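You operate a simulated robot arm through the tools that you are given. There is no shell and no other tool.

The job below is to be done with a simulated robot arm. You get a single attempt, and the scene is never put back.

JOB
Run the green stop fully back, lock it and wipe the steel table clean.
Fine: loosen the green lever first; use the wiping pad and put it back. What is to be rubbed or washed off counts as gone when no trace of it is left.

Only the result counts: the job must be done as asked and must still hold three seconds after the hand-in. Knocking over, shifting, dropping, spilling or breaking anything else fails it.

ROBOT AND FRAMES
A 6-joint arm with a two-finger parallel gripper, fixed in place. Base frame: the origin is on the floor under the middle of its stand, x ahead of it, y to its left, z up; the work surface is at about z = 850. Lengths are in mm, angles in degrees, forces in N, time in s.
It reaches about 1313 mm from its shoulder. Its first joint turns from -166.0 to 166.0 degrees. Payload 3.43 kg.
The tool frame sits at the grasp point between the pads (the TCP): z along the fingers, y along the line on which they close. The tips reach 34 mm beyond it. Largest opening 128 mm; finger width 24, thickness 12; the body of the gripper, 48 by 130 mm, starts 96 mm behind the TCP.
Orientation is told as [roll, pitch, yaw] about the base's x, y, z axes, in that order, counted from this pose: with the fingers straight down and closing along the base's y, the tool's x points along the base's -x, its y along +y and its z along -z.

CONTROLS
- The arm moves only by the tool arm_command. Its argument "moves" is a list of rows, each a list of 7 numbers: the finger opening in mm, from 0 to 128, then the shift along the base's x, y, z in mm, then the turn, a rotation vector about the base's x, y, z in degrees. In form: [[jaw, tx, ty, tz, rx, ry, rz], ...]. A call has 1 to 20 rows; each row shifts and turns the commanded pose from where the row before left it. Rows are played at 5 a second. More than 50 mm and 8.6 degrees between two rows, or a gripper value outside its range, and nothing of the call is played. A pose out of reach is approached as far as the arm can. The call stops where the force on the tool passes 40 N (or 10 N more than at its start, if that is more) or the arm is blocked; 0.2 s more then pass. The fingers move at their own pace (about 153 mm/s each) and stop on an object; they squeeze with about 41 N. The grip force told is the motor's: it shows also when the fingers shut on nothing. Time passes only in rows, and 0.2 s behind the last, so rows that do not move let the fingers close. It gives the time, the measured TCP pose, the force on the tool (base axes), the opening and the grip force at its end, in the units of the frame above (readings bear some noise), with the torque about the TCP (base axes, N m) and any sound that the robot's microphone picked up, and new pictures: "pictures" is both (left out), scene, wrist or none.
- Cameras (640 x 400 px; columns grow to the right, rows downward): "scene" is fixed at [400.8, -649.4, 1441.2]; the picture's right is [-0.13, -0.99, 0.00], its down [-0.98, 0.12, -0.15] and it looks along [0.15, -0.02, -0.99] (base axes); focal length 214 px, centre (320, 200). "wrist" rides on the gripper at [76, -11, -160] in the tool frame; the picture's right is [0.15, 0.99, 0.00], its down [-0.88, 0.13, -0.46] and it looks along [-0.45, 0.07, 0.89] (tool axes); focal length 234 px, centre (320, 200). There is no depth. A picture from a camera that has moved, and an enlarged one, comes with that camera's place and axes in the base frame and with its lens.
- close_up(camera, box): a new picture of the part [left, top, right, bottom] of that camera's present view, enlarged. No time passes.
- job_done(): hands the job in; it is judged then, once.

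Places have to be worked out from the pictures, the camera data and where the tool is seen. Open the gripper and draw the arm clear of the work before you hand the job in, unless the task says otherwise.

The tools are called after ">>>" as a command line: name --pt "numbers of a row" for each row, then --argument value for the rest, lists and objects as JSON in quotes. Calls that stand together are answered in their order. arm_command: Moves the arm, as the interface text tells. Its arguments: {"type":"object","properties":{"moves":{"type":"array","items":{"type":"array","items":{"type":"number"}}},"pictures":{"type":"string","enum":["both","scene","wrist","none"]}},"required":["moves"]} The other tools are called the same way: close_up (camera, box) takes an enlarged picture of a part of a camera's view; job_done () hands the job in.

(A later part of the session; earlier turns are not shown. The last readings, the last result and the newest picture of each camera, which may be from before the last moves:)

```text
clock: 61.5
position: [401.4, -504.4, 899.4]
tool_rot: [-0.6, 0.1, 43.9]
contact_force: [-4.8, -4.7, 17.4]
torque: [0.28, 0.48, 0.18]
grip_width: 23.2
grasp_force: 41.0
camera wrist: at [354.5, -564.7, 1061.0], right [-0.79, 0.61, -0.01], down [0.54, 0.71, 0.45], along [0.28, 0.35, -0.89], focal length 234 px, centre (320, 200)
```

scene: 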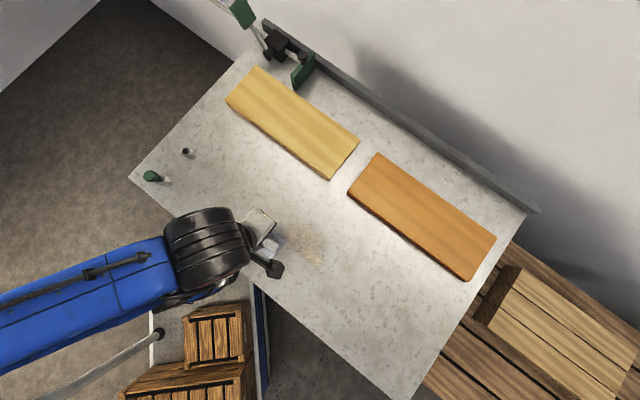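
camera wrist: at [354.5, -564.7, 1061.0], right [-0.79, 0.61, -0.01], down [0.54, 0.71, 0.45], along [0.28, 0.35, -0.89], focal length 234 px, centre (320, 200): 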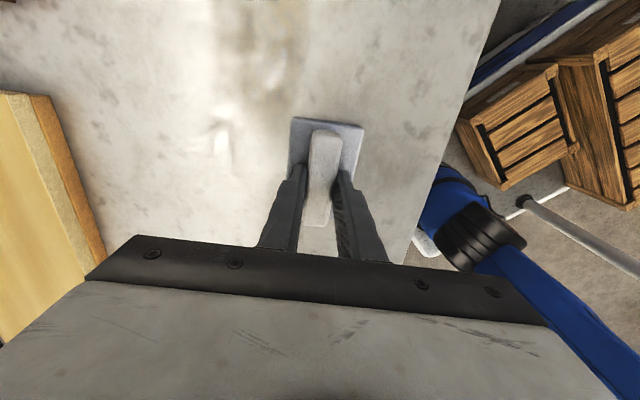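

The stain has shrunk where the pad passed. I enlarge what is left.

>>> close_up --camera "scene" --box '[240, 190, 370, 300]'

>>> close_up --camera "wrist" --box '[180, 0, 400, 140]'

```text
3.64 times, centred on (305, 245) of scene
camera zoom: at [400.8, -649.4, 1441.2], right [-0.13, -0.99, 0.0], down [-0.98, 0.12, -0.15], along [0.15, -0.02, -0.99], focal length 780 px, centre (374, 36)
```

zoom: 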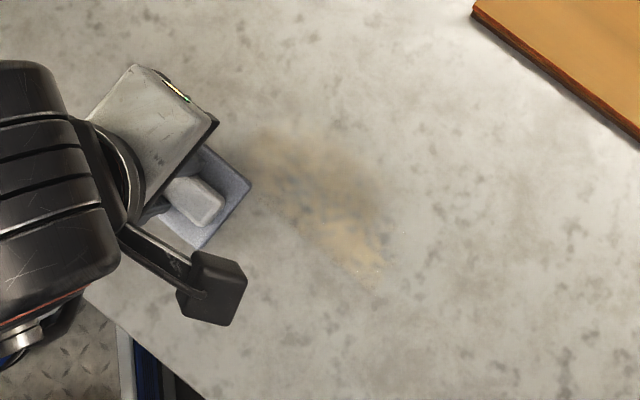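

```text
2.86 times, centred on (290, 70) of wrist
camera zoom: at [354.5, -564.7, 1061.0], right [-0.79, 0.61, -0.01], down [0.54, 0.71, 0.45], along [0.28, 0.35, -0.89], focal length 669 px, centre (406, 571)
```

zoom: 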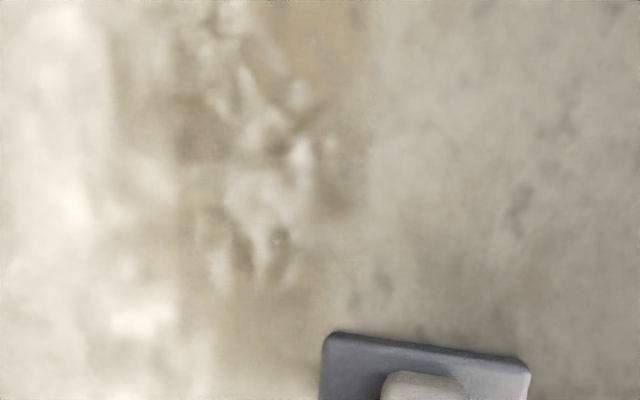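

The swept lane is clean; the remainder lies toward the boards. I shift the pad 35 mm toward the boards and stroke back along the stain.

>>> arm_command --pt "0 6 -6 0 0 0 0" --pt "0 6 -6 0 0 0 0" --pt "0 6 -6 0 0 0 0" --pt "0 6 -6 0 0 0 0" --pt "0 -5 -5 0.2 0 0 0" --pt "0 -8 -8 0 0 0 0" --pt "0 -8 -8 0 0 0 0" --pt "0 -8 -8 0 0 0 0" --pt "0 -8 -8 0 0 0 0" --pictures "none"

```text
clock: 63.5
position: [386.2, -565.5, 899.4]
tool_rot: [-0.5, 0.0, 43.9]
contact_force: [2.8, 1.1, 7.2]
torque: [0.21, 0.02, -0.07]
grip_width: 22.7
grasp_force: 41.2
```

>>> arm_command --pt "0 -8 -8 -0.3 0 0 0" --pt "0 -8 -8 0 0 0 0" --pt "0 -8 -8 0 0 0 0" --pt "0 -8 -8 0 0 0 0" --pt "0 -8 -8 0 0 0 0" --pt "0 -8 -8 0 0 0 0" --pt "0 -8 -8 0 0 0 0" --pt "0 -8 -8 0 0 0 0" --pictures "none"

```text
clock: 65.3
position: [321.7, -629.9, 900.3]
tool_rot: [-0.6, -0.1, 43.9]
contact_force: [1.1, 1.2, 3.7]
torque: [0.13, 0.0, -0.05]
grip_width: 22.9
grasp_force: 41.4
```

The pressure has eased to 4 N, so I lower by 0.6 mm and finish the lane, then come back over it.

>>> arm_command --pt "0 0 0 -0.6 0 0 0" --pt "0 -8 -8 0 0 0 0" --pt "0 -8 -8 -0.1 0 0 0" --pt "0 -8 -8 0 0 0 0" --pt "0 -8 -8 -0.1 0 0 0" --pt "0 -8 -8 0 0 0 0" --pt "0 -8 -8 -0.1 0 0 0" --pt "0 -8 -8 0 0 0 0" --pictures "both"

```text
clock: 67.2
position: [267.5, -686.9, 899.8]
tool_rot: [-0.5, 0.0, 44.0]
contact_force: [3.9, 3.5, 10.7]
torque: [0.34, 0.16, -0.14]
grip_width: 23.1
grasp_force: 40.8
camera wrist: at [221.0, -746.4, 1061.1], right [-0.79, 0.61, -0.01], down [0.54, 0.71, 0.45], along [0.28, 0.35, -0.89], focal length 234 px, centre (320, 200)
```

scene: 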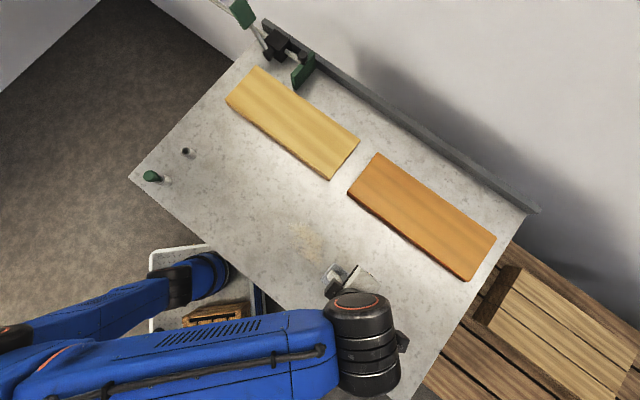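
wrist: 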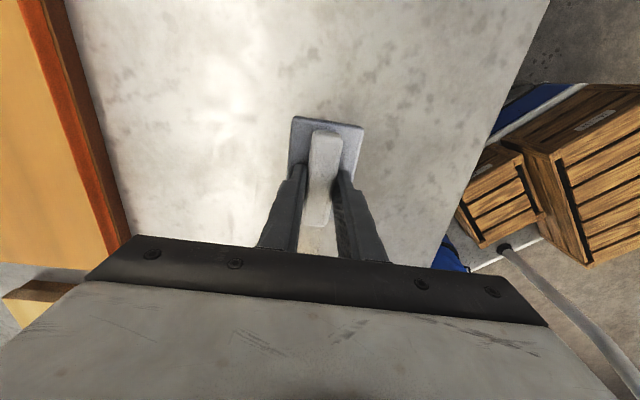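

>>> close_up --camera "scene" --box '[250, 190, 370, 290]'

```text
4.00 times, centred on (310, 240) of scene
camera zoom: at [400.8, -649.4, 1441.2], right [-0.13, -0.99, 0.0], down [-0.98, 0.12, -0.15], along [0.15, -0.02, -0.99], focal length 858 px, centre (360, 40)
```

zoom: 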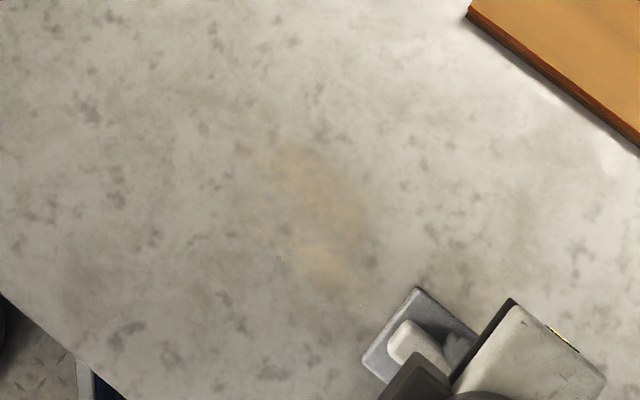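

Only a faint patch is left around n≈-676…-735. I shift another 30 mm toward the boards and stroke forward across it.

>>> arm_command --pt "0 7 -7 0 0 0 0" --pt "0 7 -7 0 0 0 0" --pt "0 7 -7 0 0 0 0" --pt "0 6 6 0 0 0 0" --pt "0 8 8 0 0 0 0" --pt "0 8 8 0 0 0 0" --pt "0 8 8 0 0 0 0" --pt "0 8 8 0 0 0 0" --pictures "none"

```text
clock: 69.0
position: [326.3, -667.8, 899.7]
tool_rot: [-0.6, 0.1, 43.9]
contact_force: [-5.9, -7.0, 23.2]
torque: [0.28, 0.55, 0.2]
grip_width: 23.0
grasp_force: 40.6
```

>>> arm_command --pt "0 8 8 0.2 0 0 0" --pt "0 8 8 0 0 0 0" --pt "0 8 8 0 0 0 0" --pt "0 8 8 0 0 0 0" --pt "0 8 8 0 0 0 0" --pt "0 8 8 0 0 0 0" --pt "0 8 8 0 0 0 0" --pictures "none"

```text
clock: 70.5
position: [383.5, -613.7, 899.8]
tool_rot: [-0.4, -0.2, 43.9]
contact_force: [-2.7, -1.5, 9.1]
torque: [0.17, 0.3, 0.09]
grip_width: 23.1
grasp_force: 41.6
```

>>> arm_command --pt "0 8 8 -0.2 0 0 0" --pt "0 8 8 0 0 0 0" --pt "0 8 8 0 0 0 0" --pt "0 8 8 0 0 0 0" --pt "0 8 8 0 0 0 0" --pt "0 8 8 0 0 0 0" --pt "0 8 8 0 0 0 0" --pictures "both"

>>> close_up --camera "scene" --box '[250, 190, 370, 290]'

>>> close_up --camera "wrist" --box '[180, 0, 400, 140]'

```text
clock: 72.2
position: [437.7, -557.4, 898.9]
tool_rot: [-0.5, 0.1, 43.8]
contact_force: [-1.2, -1.1, 2.7]
torque: [0.12, 0.07, 0.08]
grip_width: 22.9
grasp_force: 40.9
camera wrist: at [391.1, -618.2, 1061.2], right [-0.79, 0.61, -0.01], down [0.54, 0.71, 0.45], along [0.28, 0.35, -0.89], focal length 234 px, centre (320, 200)
```

scene: 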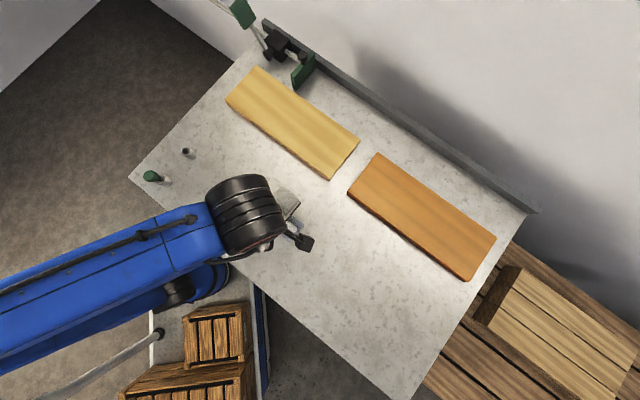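
wrist: 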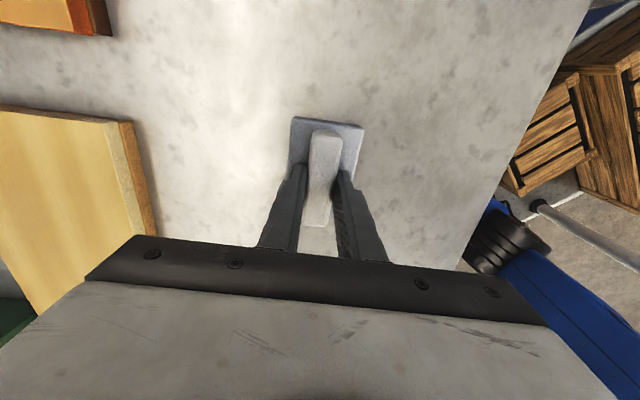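

```text
4.00 times, centred on (310, 240) of scene
camera zoom: at [400.8, -649.4, 1441.2], right [-0.13, -0.99, 0.0], down [-0.98, 0.12, -0.15], along [0.15, -0.02, -0.99], focal length 858 px, centre (360, 40)
```

zoom: 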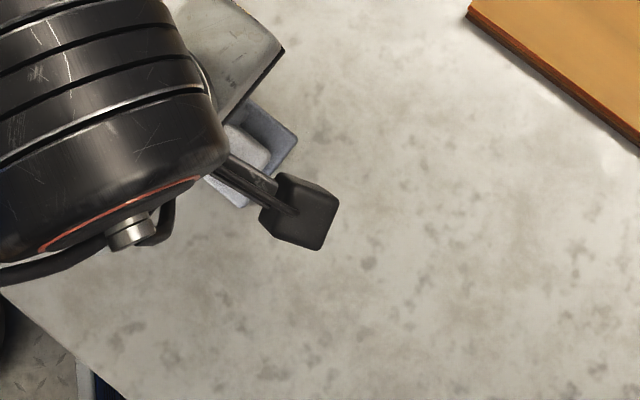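

```text
2.86 times, centred on (290, 70) of wrist
camera zoom: at [391.1, -618.2, 1061.2], right [-0.79, 0.61, -0.01], down [0.54, 0.71, 0.45], along [0.28, 0.35, -0.89], focal length 669 px, centre (406, 571)
```

zoom: 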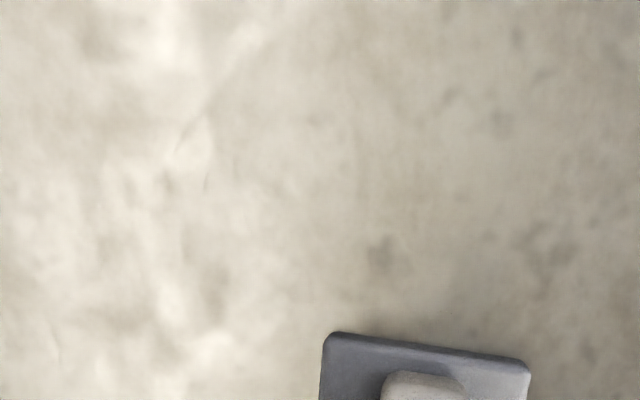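

The table looks nearly clean. For certainty I press a bit more firmly and cover a further lane toward the boards (n≈-735) going back, then re-sweep the middle lanes.

>>> arm_command --pt "0 7 -7 -0.3 0 0 0" --pt "0 7 -7 -0.3 0 0 0" --pt "0 7 -7 0 0 0 0" --pt "0 -6 -6 0 0 0 0" --pt "0 -8 -8 -0.1 0 0 0" --pt "0 -8 -8 0 0 0 0" --pt "0 -8 -8 -0.1 0 0 0" --pictures "none"

```text
clock: 73.5
position: [440.2, -599.1, 899.2]
tool_rot: [-0.7, 0.2, 43.9]
contact_force: [0.6, 2.7, 11.5]
torque: [0.39, 0.2, -0.11]
grip_width: 22.8
grasp_force: 41.1
stopped in row 6: the force on the tool passed its limit at 41 N (the readings are from after the stop); the commanded pose is now the measured one
```

The press briefly exceeded the limit; now it is 11.5 N. I continue the stroke without lowering further.

>>> arm_command --pt "0 -6 -6 0 0 0 0" --pt "0 -8 -8 0 0 0 0" --pt "0 -8 -8 0 0 0 0" --pt "0 -8 -8 0 0 0 0" --pt "0 -8 -8 0 0 0 0" --pictures "none"

```text
clock: 74.7
position: [401.9, -636.2, 899.1]
tool_rot: [-0.7, 0.0, 43.9]
contact_force: [9.6, 8.2, 31.5]
torque: [0.85, 0.14, -0.26]
grip_width: 22.8
grasp_force: 41.0
```

>>> arm_command --pt "0 -4 -4 0.7 0 0 0" --pt "0 -8 -8 0 0 0 0" --pt "0 -8 -8 0 0 0 0" --pt "0 -8 -8 0 0 0 0" --pt "0 -8 -8 0 0 0 0" --pictures "none"

```text
clock: 75.9
position: [365.9, -671.2, 900.2]
tool_rot: [-0.7, 0.0, 43.9]
contact_force: [7.7, 5.7, 20.2]
torque: [0.63, 0.23, -0.26]
grip_width: 22.9
grasp_force: 41.1
```

Good, 20 N. I finish this lane and then shift back 22 mm toward the middle and stroke forward again.

>>> arm_command --pt "0 -8 -8 0 0 0 0" --pt "0 -8 -8 0 0 0 0" --pt "0 -8 -8 0 0 0 0" --pt "0 -8 -8 0 0 0 0" --pt "0 -8 -8 0 0 0 0" --pt "0 -8 -8 0 0 0 0" --pt "0 -8 8 0 0 0 0" --pt "0 -8 8 0 0 0 0" --pictures "both"

>>> close_up --camera "scene" --box '[250, 190, 370, 290]'

```text
clock: 77.7
position: [302.9, -705.4, 899.6]
tool_rot: [-0.8, 0.1, 44.0]
contact_force: [2.9, -4.2, 16.3]
torque: [0.21, 0.15, -0.01]
grip_width: 22.9
grasp_force: 41.1
camera wrist: at [255.8, -764.8, 1061.1], right [-0.79, 0.61, -0.01], down [0.54, 0.71, 0.45], along [0.29, 0.35, -0.89], focal length 234 px, centre (320, 200)
```

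scene: 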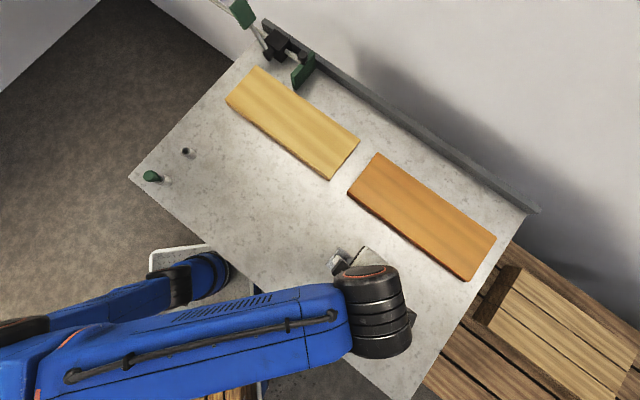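
wrist: 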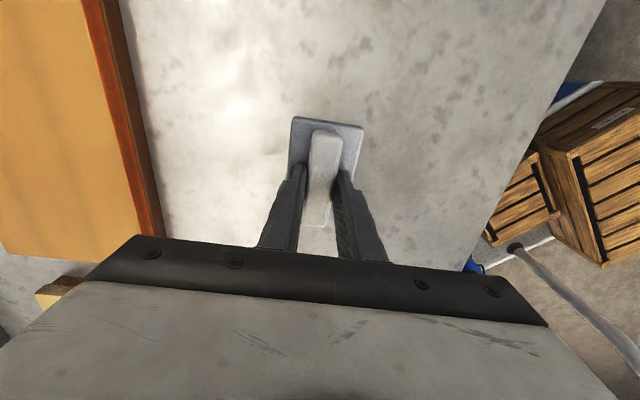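

```text
4.00 times, centred on (310, 240) of scene
camera zoom: at [400.8, -649.4, 1441.2], right [-0.13, -0.99, 0.0], down [-0.98, 0.12, -0.15], along [0.15, -0.02, -0.99], focal length 858 px, centre (360, 40)
```

zoom: 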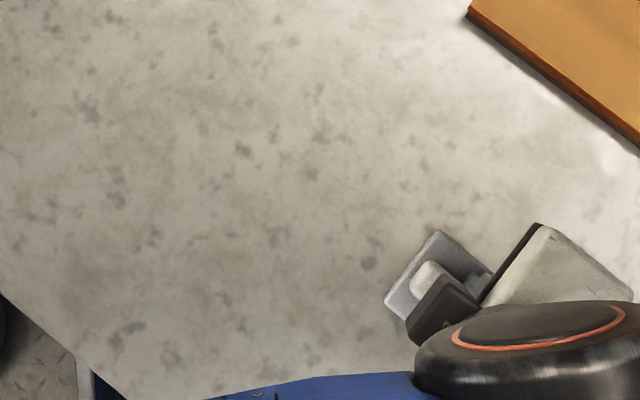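

The table looks clean in the scene view now. I still re-sweep the middle lanes once with firm pressure to leave no faint trace, starting forward at n≈-713.

>>> arm_command --pt "0 8 8 0 0 0 0" --pt "0 8 8 0 0 0 0" --pt "0 8 8 0 0 0 0" --pt "0 8 8 0 0 0 0" --pt "0 8 8 0 0 0 0" --pt "0 8 8 0 0 0 0" --pictures "none"

```text
clock: 79.1
position: [348.5, -656.7, 899.9]
tool_rot: [-0.8, 0.1, 43.9]
contact_force: [-7.2, -6.3, 25.8]
torque: [0.41, 0.78, 0.24]
grip_width: 22.8
grasp_force: 41.6
```

>>> arm_command --pt "0 8 8 0.2 0 0 0" --pt "0 8 8 0 0 0 0" --pt "0 8 8 0 0 0 0" --pt "0 8 8 0 0 0 0" --pt "0 8 8 0 0 0 0" --pt "0 8 8 0 0 0 0" --pictures "none"

```text
clock: 80.5
position: [398.3, -609.9, 900.9]
tool_rot: [-0.6, 0.1, 44.0]
contact_force: [1.3, 0.3, -0.3]
torque: [0.04, 0.05, -0.02]
grip_width: 22.8
grasp_force: 41.1
```

Contact was lost near the end, so I lower half a millimetre at a time until it presses again.

>>> arm_command --pt "0 0 0 -0.5 0 0 0" --pt "0 0 0 0 0 0 0" --pictures "none"

```text
clock: 81.1
position: [398.1, -608.9, 899.7]
tool_rot: [-0.7, 0.0, 44.0]
contact_force: [-0.9, -2.1, 9.6]
torque: [0.25, 0.13, 0.08]
grip_width: 22.7
grasp_force: 40.9
```

>>> arm_command --pt "0 -8 -8 -0.2 0 0 0" --pt "0 -8 -8 0 0 0 0" --pt "0 -8 -8 0 0 0 0" --pt "0 8 8 0 0 0 0" --pt "0 8 8 0 0 0 0" --pt "0 8 8 0 0 0 0" --pt "0 8 8 0 0 0 0" --pt "0 8 8 0 0 0 0" --pictures "none"

```text
clock: 82.9
position: [415.3, -592.3, 901.1]
tool_rot: [-0.5, 0.0, 43.8]
contact_force: [-4.3, -2.9, 14.6]
torque: [0.16, 0.53, 0.15]
grip_width: 23.1
grasp_force: 40.7
```

>>> arm_command --pt "0 8 8 0 0 0 0" --pt "0 8 8 0 0 0 0" --pt "0 8 8 -0.1 0 0 0" --pt "0 8 8 0 0 0 0" --pt "0 6 6 0 0 0 0" --pt "0 -7 7 0 0 0 0" --pt "0 -7 7 0 0 0 0" --pt "0 -7 7 0 0 0 0" --pictures "none"

```text
clock: 84.7
position: [430.5, -534.4, 900.8]
tool_rot: [-0.7, -0.1, 44.0]
contact_force: [5.8, -2.8, 18.8]
torque: [0.29, 0.1, -0.05]
grip_width: 22.8
grasp_force: 41.4
```

At n≈-682 with 19 N, I now stroke back along the lane.

>>> arm_command --pt "0 -8 -8 0 0 0 0" --pt "0 -8 -8 0 0 0 0" --pt "0 -8 -8 0 0 0 0" --pt "0 -8 -8 0 0 0 0" --pt "0 -8 -8 0 0 0 0" --pt "0 -8 -8 0 0 0 0" --pt "0 -8 -8 0 0 0 0" --pictures "none"

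```text
clock: 86.3
position: [373.7, -590.7, 900.4]
tool_rot: [-0.5, 0.0, 43.9]
contact_force: [6.3, 5.2, 17.5]
torque: [0.59, 0.19, -0.2]
grip_width: 22.9
grasp_force: 41.0
```

>>> arm_command --pt "0 -8 -8 0 0 0 0" --pt "0 -8 -8 0 0 0 0" --pt "0 -8 -8 0 0 0 0" --pt "0 -8 -8 0 0 0 0" --pt "0 -8 -8 0 0 0 0" --pt "0 -8 -8 0 0 0 0" --pt "0 -8 -8 0 0 0 0" --pictures "none"

```text
clock: 87.9
position: [318.8, -646.8, 899.6]
tool_rot: [-0.5, 0.1, 43.9]
contact_force: [5.8, 5.5, 16.8]
torque: [0.55, 0.21, -0.25]
grip_width: 23.1
grasp_force: 41.2
```

>>> arm_command --pt "0 -8 -8 0 0 0 0" --pt "0 -8 -8 0 0 0 0" --pt "0 -8 -8 0 0 0 0" --pt "0 -8 -8 0 0 0 0" --pt "0 -8 -8 0 0 0 0" --pt "0 -8 -8 0 0 0 0" --pt "0 -7 7 0 0 0 0" --pt "0 -7 7 0 0 0 0" --pt "0 -7 7 0 0 0 0" --pictures "none"

```text
clock: 89.9
position: [250.6, -672.9, 899.1]
tool_rot: [-0.5, 0.0, 43.9]
contact_force: [1.4, -2.3, 7.7]
torque: [0.11, 0.07, 0.0]
grip_width: 23.0
grasp_force: 40.9
```

At n≈-653 now with 8 N; I stroke forward along this lane.

>>> arm_command --pt "0 8 8 -0.1 0 0 0" --pt "0 8 8 0 0 0 0" --pt "0 8 8 0 0 0 0" --pt "0 8 8 0 0 0 0" --pt "0 8 8 0 0 0 0" --pt "0 8 8 0 0 0 0" --pt "0 8 8 0 0 0 0" --pictures "none"

```text
clock: 91.5
position: [305.5, -617.6, 899.5]
tool_rot: [-0.6, 0.0, 43.9]
contact_force: [-3.5, -2.5, 13.9]
torque: [0.16, 0.5, 0.14]
grip_width: 22.7
grasp_force: 41.0
```

>>> arm_command --pt "0 8 8 0 0 0 0" --pt "0 8 8 0 0 0 0" --pt "0 8 8 0 0 0 0" --pt "0 8 8 0 0 0 0" --pt "0 8 8 0 0 0 0" --pt "0 8 8 0 0 0 0" --pt "0 8 8 0 0 0 0" --pictures "none"

```text
clock: 92.5
position: [336.7, -587.2, 899.5]
tool_rot: [-0.8, 0.2, 43.9]
contact_force: [-1.2, 0.6, 9.8]
torque: [0.56, 0.03, 0.09]
grip_width: 22.8
grasp_force: 41.2
stopped in row 4: the force on the tool passed its limit at 42 N (the readings are from after the stop); the commanded pose is now the measured one
```

A brief force peak stopped the stroke; pressure is back to 10 N. I continue with smaller steps.

>>> arm_command --pt "0 6 6 0.1 0 0 0" --pt "0 6 6 0 0 0 0" --pt "0 6 6 0 0 0 0" --pt "0 6 6 0 0 0 0" --pt "0 6 6 0 0 0 0" --pictures "none"

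```text
clock: 93.7
position: [366.7, -557.9, 899.7]
tool_rot: [-0.8, 0.2, 43.9]
contact_force: [-5.9, -4.7, 19.5]
torque: [0.31, 0.55, 0.23]
grip_width: 22.7
grasp_force: 40.6
```

>>> arm_command --pt "0 6 6 0.1 0 0 0" --pt "0 6 6 0 0 0 0" --pt "0 6 6 0 0 0 0" --pt "0 6 6 0 0 0 0" --pt "0 6 6 0 0 0 0" --pt "0 6 6 0 0 0 0" --pt "0 -5 5 0 0 0 0" --pt "0 -5 5 0 0 0 0" --pt "0 -5 5 0 0 0 0" --pictures "none"

```text
clock: 95.3
position: [401.0, -519.1, 899.9]
tool_rot: [-1.0, 0.1, 43.9]
contact_force: [-2.5, -0.4, 9.0]
torque: [0.26, 0.19, 0.09]
grip_width: 23.0
grasp_force: 41.0
stopped in row 7: the force on the tool passed its limit at 41 N (the readings are from after the stop); the commanded pose is now the measured one
```

I've re-covered all lanes. I lift the pad 16 mm, correct the small roll drift, and carry it back toward its place, checking the table for any trace on the way.

>>> arm_command --pt "0 0 0 3 0.5 0 0" --pt "0 0 0 6 0 0 0" --pt "0 0 0 8 0 0 0" --pt "0 -6 -6 0 0 0 0" --pt "0 -12 -12 0 0 0 0" --pt "0 -12 -12 0 0 0 0" --pt "0 -12 -12 0 0 0 0" --pt "0 -12 -12 0 0 0 0" --pt "0 -12 -12 0 0 0 0" --pt "0 -12 -12 0 0 0 0" --pt "0 -12 -12 0 0 0 0" --pt "0 -12 -12 0 0 0 0" --pt "0 -12 -12 0 0 0 0" --pt "0 -12 -12 0 0 0 0" --pt "0 -12 -12 0 0 0 0" --pt "0 -12 -13 0 0 0 0" --pt "0 -12 -13 0 0 0 0" --pt "0 -12 -13 0 0 0 0" --pt "0 -12 -13 0 0 0 0" --pictures "both"

>>> close_up --camera "scene" --box '[230, 180, 370, 300]'

>>> close_up --camera "scene" --box '[270, 210, 340, 280]'

```text
clock: 99.3
position: [215.5, -709.0, 916.7]
tool_rot: [-0.5, -0.2, 43.9]
contact_force: [0.8, 0.5, 0.0]
torque: [0.0, -0.01, 0.0]
grip_width: 22.8
grasp_force: 40.8
camera wrist: at [168.8, -770.2, 1077.3], right [-0.79, 0.61, -0.01], down [0.54, 0.71, 0.46], along [0.29, 0.36, -0.89], focal length 234 px, centre (320, 200)
```

scene: 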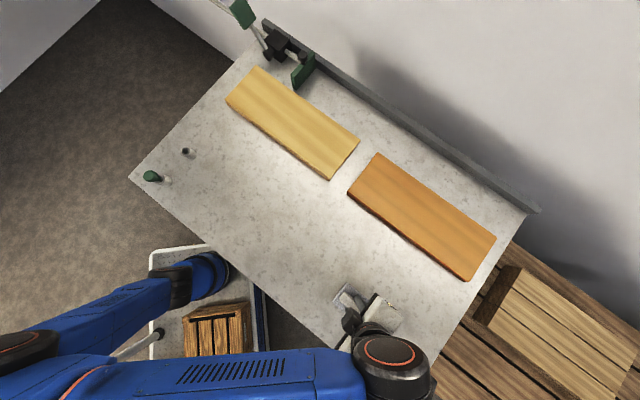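
wrist: 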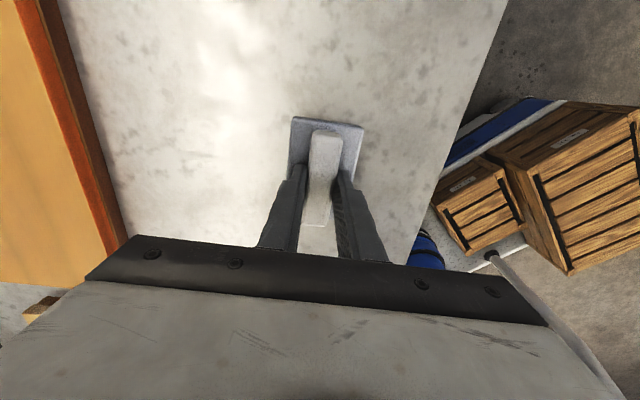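

```text
3.33 times, centred on (300, 240) of scene
camera zoom: at [400.8, -649.4, 1441.2], right [-0.13, -0.99, 0.0], down [-0.98, 0.12, -0.15], along [0.15, -0.02, -0.99], focal length 715 px, centre (387, 67)
```

zoom: 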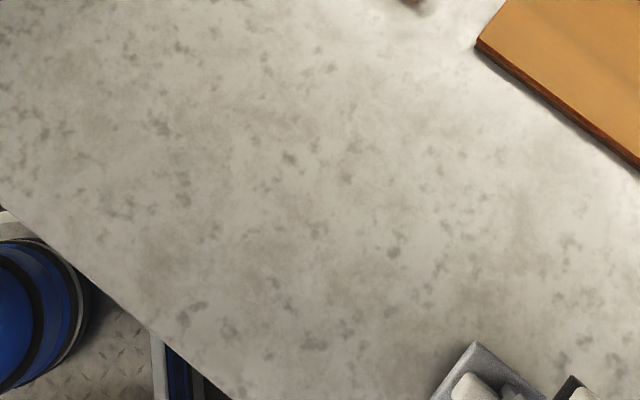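

```text
5.71 times, centred on (305, 245) of scene
camera zoom: at [400.8, -649.4, 1441.2], right [-0.13, -0.99, 0.0], down [-0.98, 0.12, -0.15], along [0.15, -0.02, -0.99], focal length 1226 px, centre (406, -57)
```

zoom: 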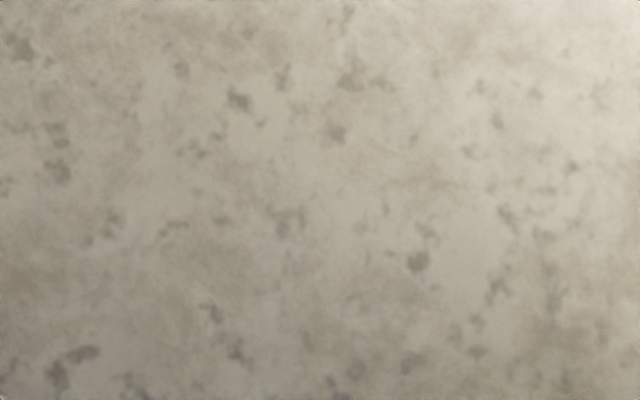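

The table appears clean with only its usual mottled texture. I carry the pad back to its original place (133.3,-797.6), trimming yaw by about -1°, and lower it to just above the table.

>>> arm_command --pt "0 -6 -6.6 0 0 0 -0.4" --pt "0 -9 -9.7 0 0 0 -0.4" --pt "0 -9 -9.7 0 0 0 -0.4" --pt "0 -9 -9.7 0 0 0 0" --pt "0 -9 -9.7 0 0 0 0" --pt "0 -9 -9.7 0 0 0 0" --pt "0 -9 -9.7 0 0 0 0" --pt "0 -9 -9.7 0 0 0 0" --pt "0 -9 -9.7 0 0 0 0" --pt "0 -4 -4.4 0 0 0 0" --pt "0 0 0 0 0 0 0" --pt "0 0 0 -4 0 0 0" --pt "0 0 0 -4 0 0 0" --pictures "both"

>>> close_up --camera "scene" --box '[360, 290, 430, 370]'

```text
clock: 102.1
position: [132.0, -796.8, 908.4]
tool_rot: [-0.6, -0.2, 42.7]
contact_force: [0.8, -0.2, -0.5]
torque: [0.02, 0.0, -0.01]
grip_width: 22.9
grasp_force: 40.8
camera wrist: at [84.6, -856.7, 1069.2], right [-0.78, 0.63, -0.01], down [0.55, 0.69, 0.46], along [0.29, 0.35, -0.89], focal length 234 px, centre (320, 200)
```

scene: 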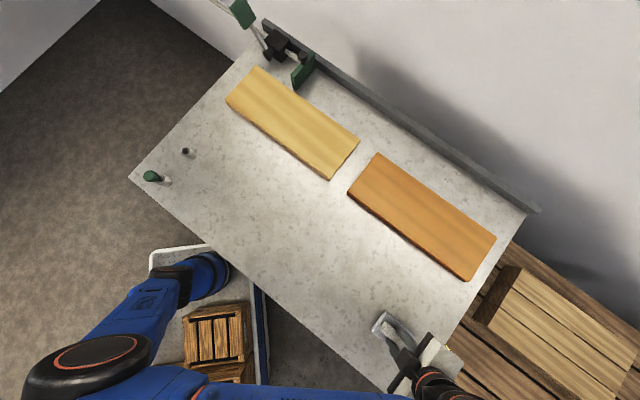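
wrist: 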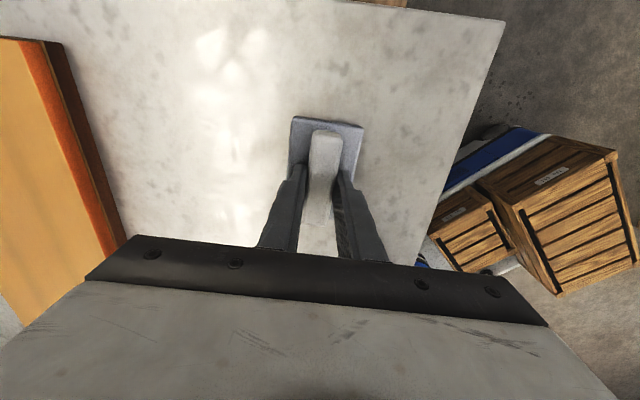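

```text
5.00 times, centred on (395, 330) of scene
camera zoom: at [400.8, -649.4, 1441.2], right [-0.13, -0.99, 0.0], down [-0.98, 0.12, -0.15], along [0.15, -0.02, -0.99], focal length 1072 px, centre (-55, -450)
```

zoom: 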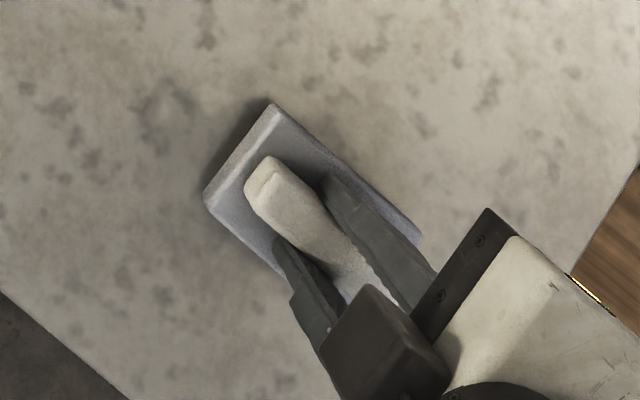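

The pad is within ~2 mm of its old spot (after allowing for the 8 mm height). I shift +1.5 mm in y, lower to contact gently.

>>> arm_command --pt "0 0 1.5 -3 0 0 0" --pt "0 0 0 -3 0 0 0" --pt "0 0 0 -1 0 0 0" --pt "0 0 0 -0.5 0 0 0" --pt "0 0 0 0 0 0 0" --pictures "none"

```text
clock: 103.3
position: [132.3, -796.2, 900.3]
tool_rot: [-0.6, -0.3, 42.7]
contact_force: [0.4, 0.4, -1.1]
torque: [-0.01, 0.02, 0.01]
grip_width: 22.6
grasp_force: 40.9
```

>>> arm_command --pt "0 0 0 -0.6 0 0 0" --pt "0 0 0 0 0 0 0" --pictures "none"

```text
clock: 103.9
position: [132.8, -795.7, 900.3]
tool_rot: [-0.5, -0.3, 42.8]
contact_force: [-0.9, -1.0, 1.5]
torque: [-0.06, 0.1, 0.06]
grip_width: 22.9
grasp_force: 40.8
```

The pad just touches the table (1.5 N). I lower 0.3 mm more and open the fingers slowly to release it.

>>> arm_command --pt "0 0 0 -0.3 0 0 0" --pt "24 0 0 0 0 0 0" --pt "28 0 0 0 0 0 0" --pt "36 0 0 0 0 0 0" --pt "44 0 0 0 0 0 0" --pt "44 0 0 0 0 0 0" --pictures "both"

>>> close_up --camera "scene" --box '[360, 290, 430, 370]'

```text
clock: 105.3
position: [133.2, -795.9, 900.6]
tool_rot: [-0.6, -0.2, 42.8]
contact_force: [1.6, -0.6, 3.7]
torque: [0.06, 0.06, 0.01]
grip_width: 43.4
grasp_force: 0.0
camera wrist: at [84.7, -855.2, 1060.9], right [-0.78, 0.63, -0.01], down [0.55, 0.69, 0.46], along [0.29, 0.35, -0.89], focal length 234 px, centre (320, 200)
```

scene: 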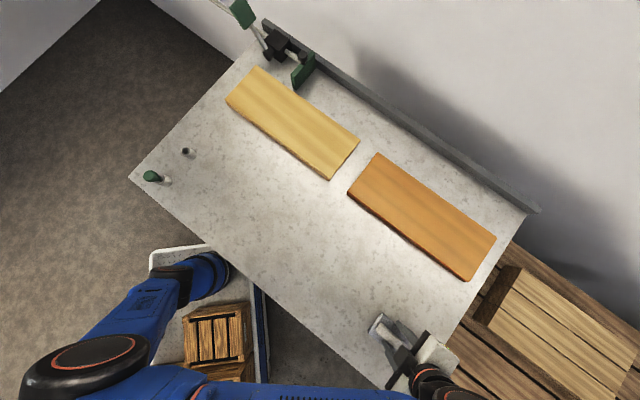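
wrist: 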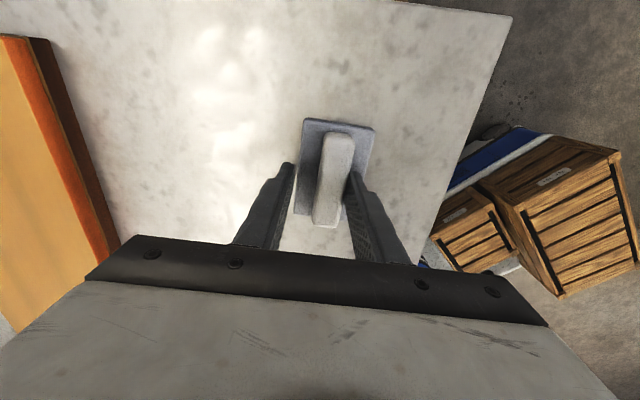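

```text
5.00 times, centred on (395, 330) of scene
camera zoom: at [400.8, -649.4, 1441.2], right [-0.13, -0.99, 0.0], down [-0.98, 0.12, -0.15], along [0.15, -0.02, -0.99], focal length 1072 px, centre (-55, -450)
```

zoom: 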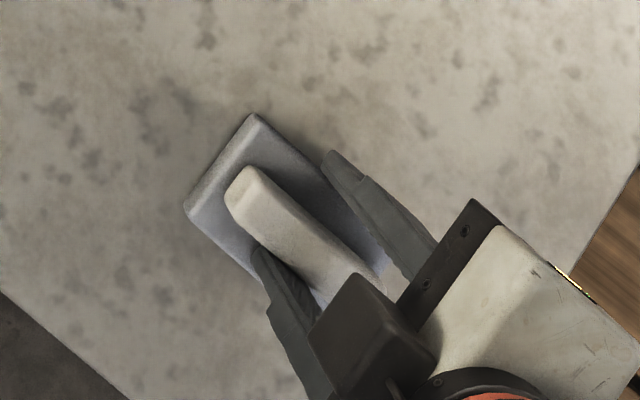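

On opening, the fingertip resting on the pad base dragged the pad about 10 mm sideways. I raise the tips 2 mm off the base and close again, which recentres the handle between the fingers at the right place.

>>> arm_command --pt "44 0 0 1 0 0 0" --pt "44 0 0 1 0 0 0" --pt "44 0 0 0.5 0 0 0" --pt "38 0 0 0 0 0 0" --pt "32 0 0 0 0 0 0" --pt "27 0 0 0 0 0 0" --pt "22 0 0 0 0 0 0" --pt "22 0 0 0 0 0 0" --pictures "both"

>>> close_up --camera "scene" --box '[360, 290, 430, 370]'

```text
clock: 107.1
position: [132.6, -795.9, 902.4]
tool_rot: [-0.6, -0.2, 42.6]
contact_force: [-0.1, 0.7, 1.2]
torque: [0.06, 0.0, 0.01]
grip_width: 23.0
grasp_force: 1.5
camera wrist: at [84.1, -855.4, 1063.5], right [-0.78, 0.63, -0.01], down [0.55, 0.69, 0.46], along [0.29, 0.35, -0.89], focal length 234 px, centre (320, 200)
```

scene: 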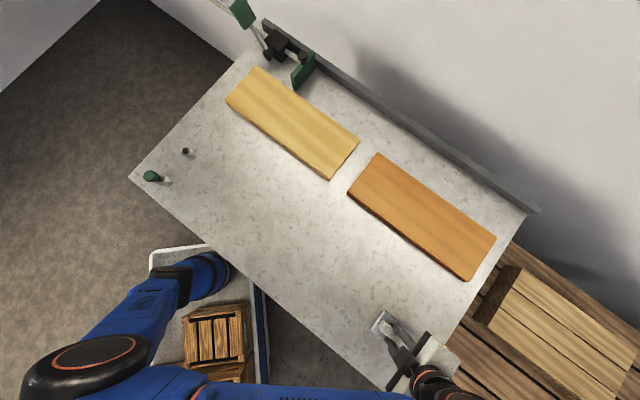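
wrist: 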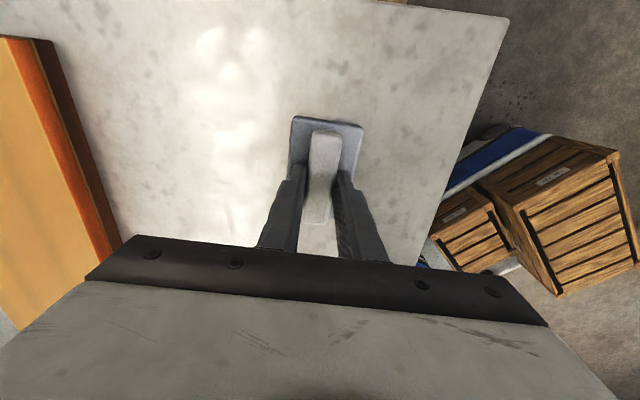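

```text
5.00 times, centred on (395, 330) of scene
camera zoom: at [400.8, -649.4, 1441.2], right [-0.13, -0.99, 0.0], down [-0.98, 0.12, -0.15], along [0.15, -0.02, -0.99], focal length 1072 px, centre (-55, -450)
```

zoom: 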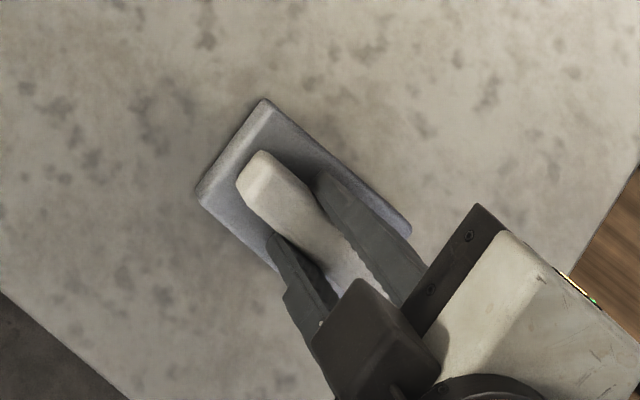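

The pad is recentred, within ~2 mm of its original spot. With the tips now clear of the base, I open slowly and check that it stays.

>>> arm_command --pt "24 0 0 0.5 0 0 0" --pt "26 0 0 0.5 0 0 0" --pt "30 0 0 0 0 0 0" --pt "36 0 0 0 0 0 0" --pt "46 0 0 0 0 0 0" --pt "46 0 0 3 0 0 0" --pt "46 0 0 10 0 0 0" --pt "46 0 0 20 0 0 0" --pt "46 0 0 30 0 0 0" --pictures "both"

>>> close_up --camera "scene" --box '[360, 290, 430, 370]'

```text
clock: 109.1
position: [133.4, -796.6, 965.9]
tool_rot: [-0.6, -0.2, 42.7]
contact_force: [0.0, 0.0, -0.7]
torque: [0.01, 0.01, 0.01]
grip_width: 46.0
grasp_force: 0.2
camera wrist: at [85.1, -856.3, 1127.0], right [-0.78, 0.63, -0.01], down [0.55, 0.69, 0.46], along [0.29, 0.35, -0.89], focal length 234 px, centre (320, 200)
```

scene: 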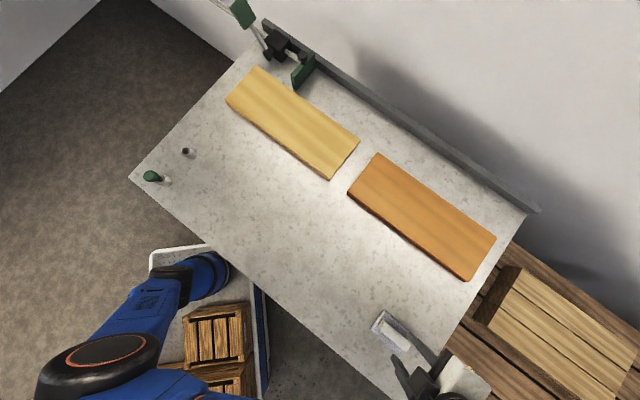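
wrist: 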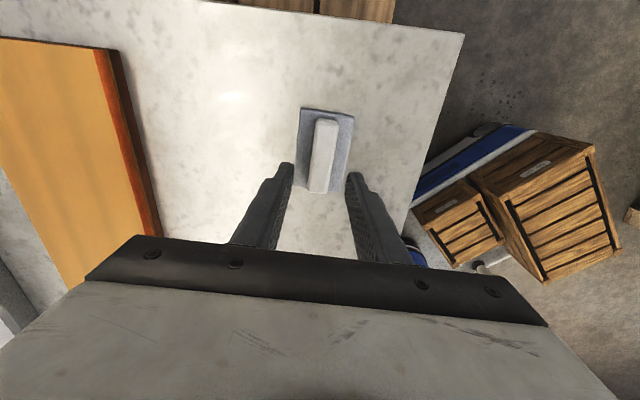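

```text
5.00 times, centred on (395, 330) of scene
camera zoom: at [400.8, -649.4, 1441.2], right [-0.13, -0.99, 0.0], down [-0.98, 0.12, -0.15], along [0.15, -0.02, -0.99], focal length 1072 px, centre (-55, -450)
```

zoom: 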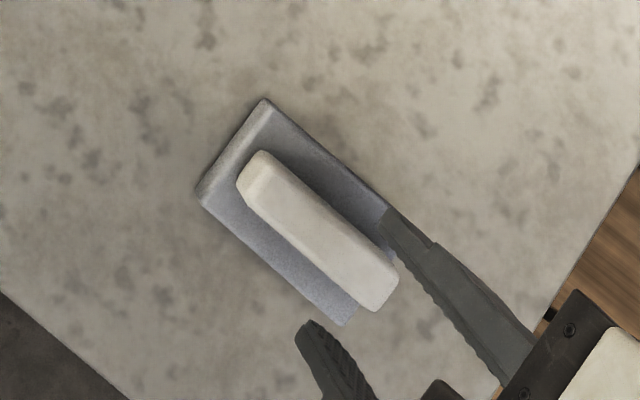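

The pad rests back at its place (within ~2 mm) and is released. Now I fly over the wiped area at height to inspect it with the wrist camera for any faint trace.

>>> arm_command --pt "60 0 0 30 0 0 0" --pt "60 28 23.6 3 0 0 0" --pt "60 28 23.6 3 0 0 0" --pt "60 28 23.6 3 0 0 0" --pt "60 28 23.6 3 0 0 0" --pt "60 28 23.6 3 0 0 0" --pt "60 28 23.6 3 0 0 0" --pt "60 28 23.6 3 0 0 0" --pt "60 28 23.6 3 0 0 0" --pt "60 28 23.6 3 0 0 0" --pt "60 28 23.6 3 0 0 0" --pictures "both"

>>> close_up --camera "wrist" --box '[180, 0, 440, 170]'

```text
clock: 111.5
position: [412.8, -559.0, 1025.1]
tool_rot: [-0.6, -0.3, 42.7]
contact_force: [-0.3, -1.1, 0.9]
torque: [0.02, -0.01, -0.01]
grip_width: 60.0
grasp_force: 0.1
camera wrist: at [364.3, -619.7, 1186.0], right [-0.78, 0.63, -0.01], down [0.56, 0.69, 0.46], along [0.29, 0.35, -0.89], focal length 234 px, centre (320, 200)
```

scene: 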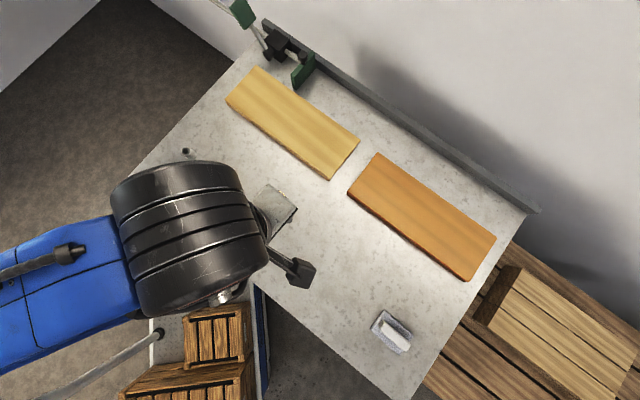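
wrist: 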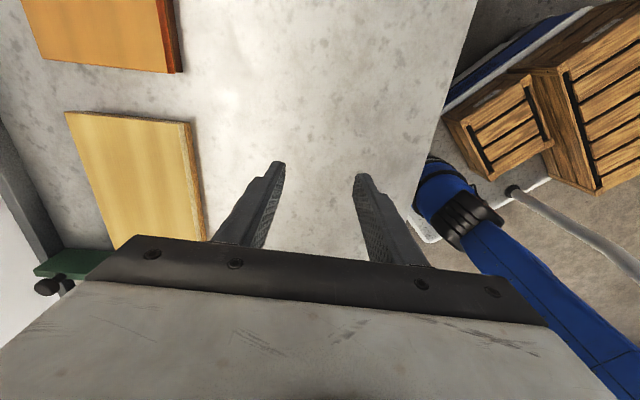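

```text
2.35 times, centred on (310, 85) of wrist
camera zoom: at [364.3, -619.7, 1186.0], right [-0.78, 0.63, -0.01], down [0.56, 0.69, 0.46], along [0.29, 0.35, -0.89], focal length 551 px, centre (344, 471)
```

zoom: 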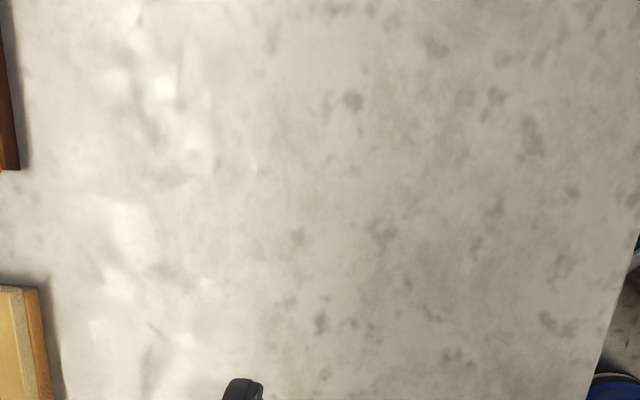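

No beige remains from this angle either. I zoom further into the wiped area to be sure.

>>> close_up --camera "wrist" --box '[230, 20, 330, 90]'

>>> close_up --camera "wrist" --box '[310, 20, 410, 90]'

>>> close_up --camera "wrist" --box '[230, 80, 330, 160]'

>>> close_up --camera "wrist" --box '[310, 80, 420, 170]'

```text
5.71 times, centred on (280, 55) of wrist
camera zoom: at [364.3, -619.7, 1186.0], right [-0.78, 0.63, -0.01], down [0.56, 0.69, 0.46], along [0.29, 0.35, -0.89], focal length 1338 px, centre (549, 1029)
```

zoom: 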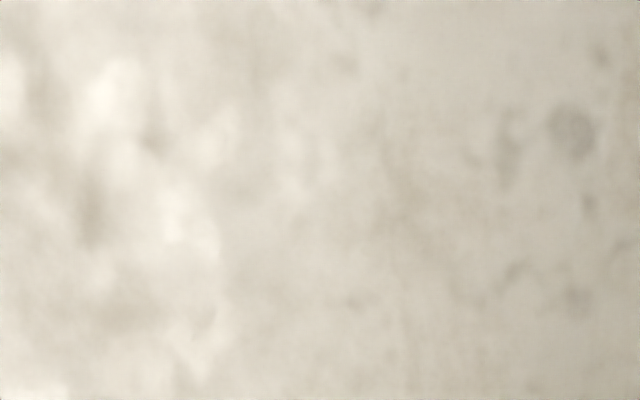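

```text
5.71 times, centred on (360, 55) of wrist
camera zoom: at [364.3, -619.7, 1186.0], right [-0.78, 0.63, -0.01], down [0.56, 0.69, 0.46], along [0.29, 0.35, -0.89], focal length 1338 px, centre (91, 1029)
```

zoom: 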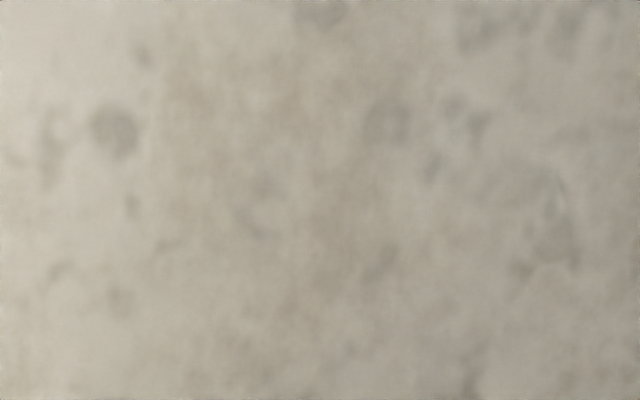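

```text
5.00 times, centred on (280, 120) of wrist
camera zoom: at [364.3, -619.7, 1186.0], right [-0.78, 0.63, -0.01], down [0.56, 0.69, 0.46], along [0.29, 0.35, -0.89], focal length 1171 px, centre (520, 600)
```

zoom: 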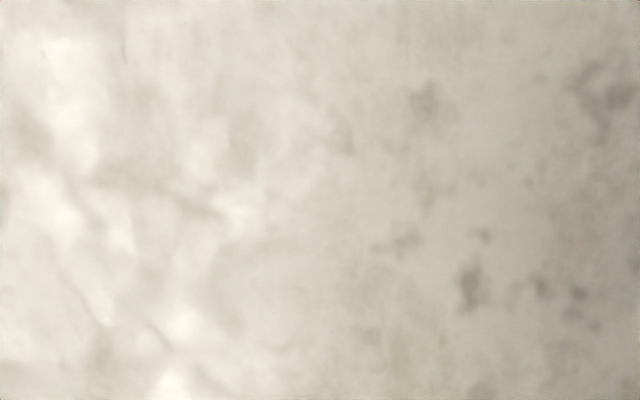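

```text
4.44 times, centred on (365, 125) of wrist
camera zoom: at [364.3, -619.7, 1186.0], right [-0.78, 0.63, -0.01], down [0.56, 0.69, 0.46], along [0.29, 0.35, -0.89], focal length 1041 px, centre (120, 533)
```

zoom: 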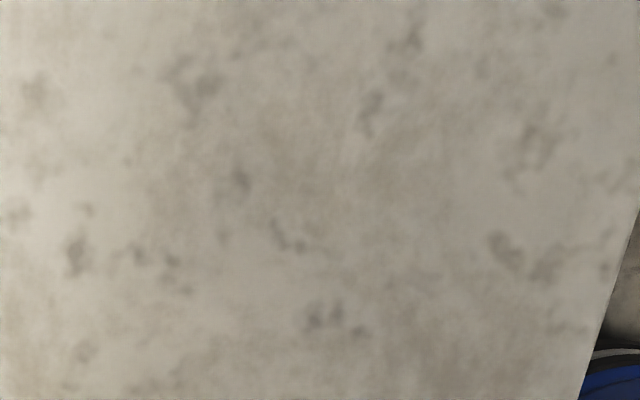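

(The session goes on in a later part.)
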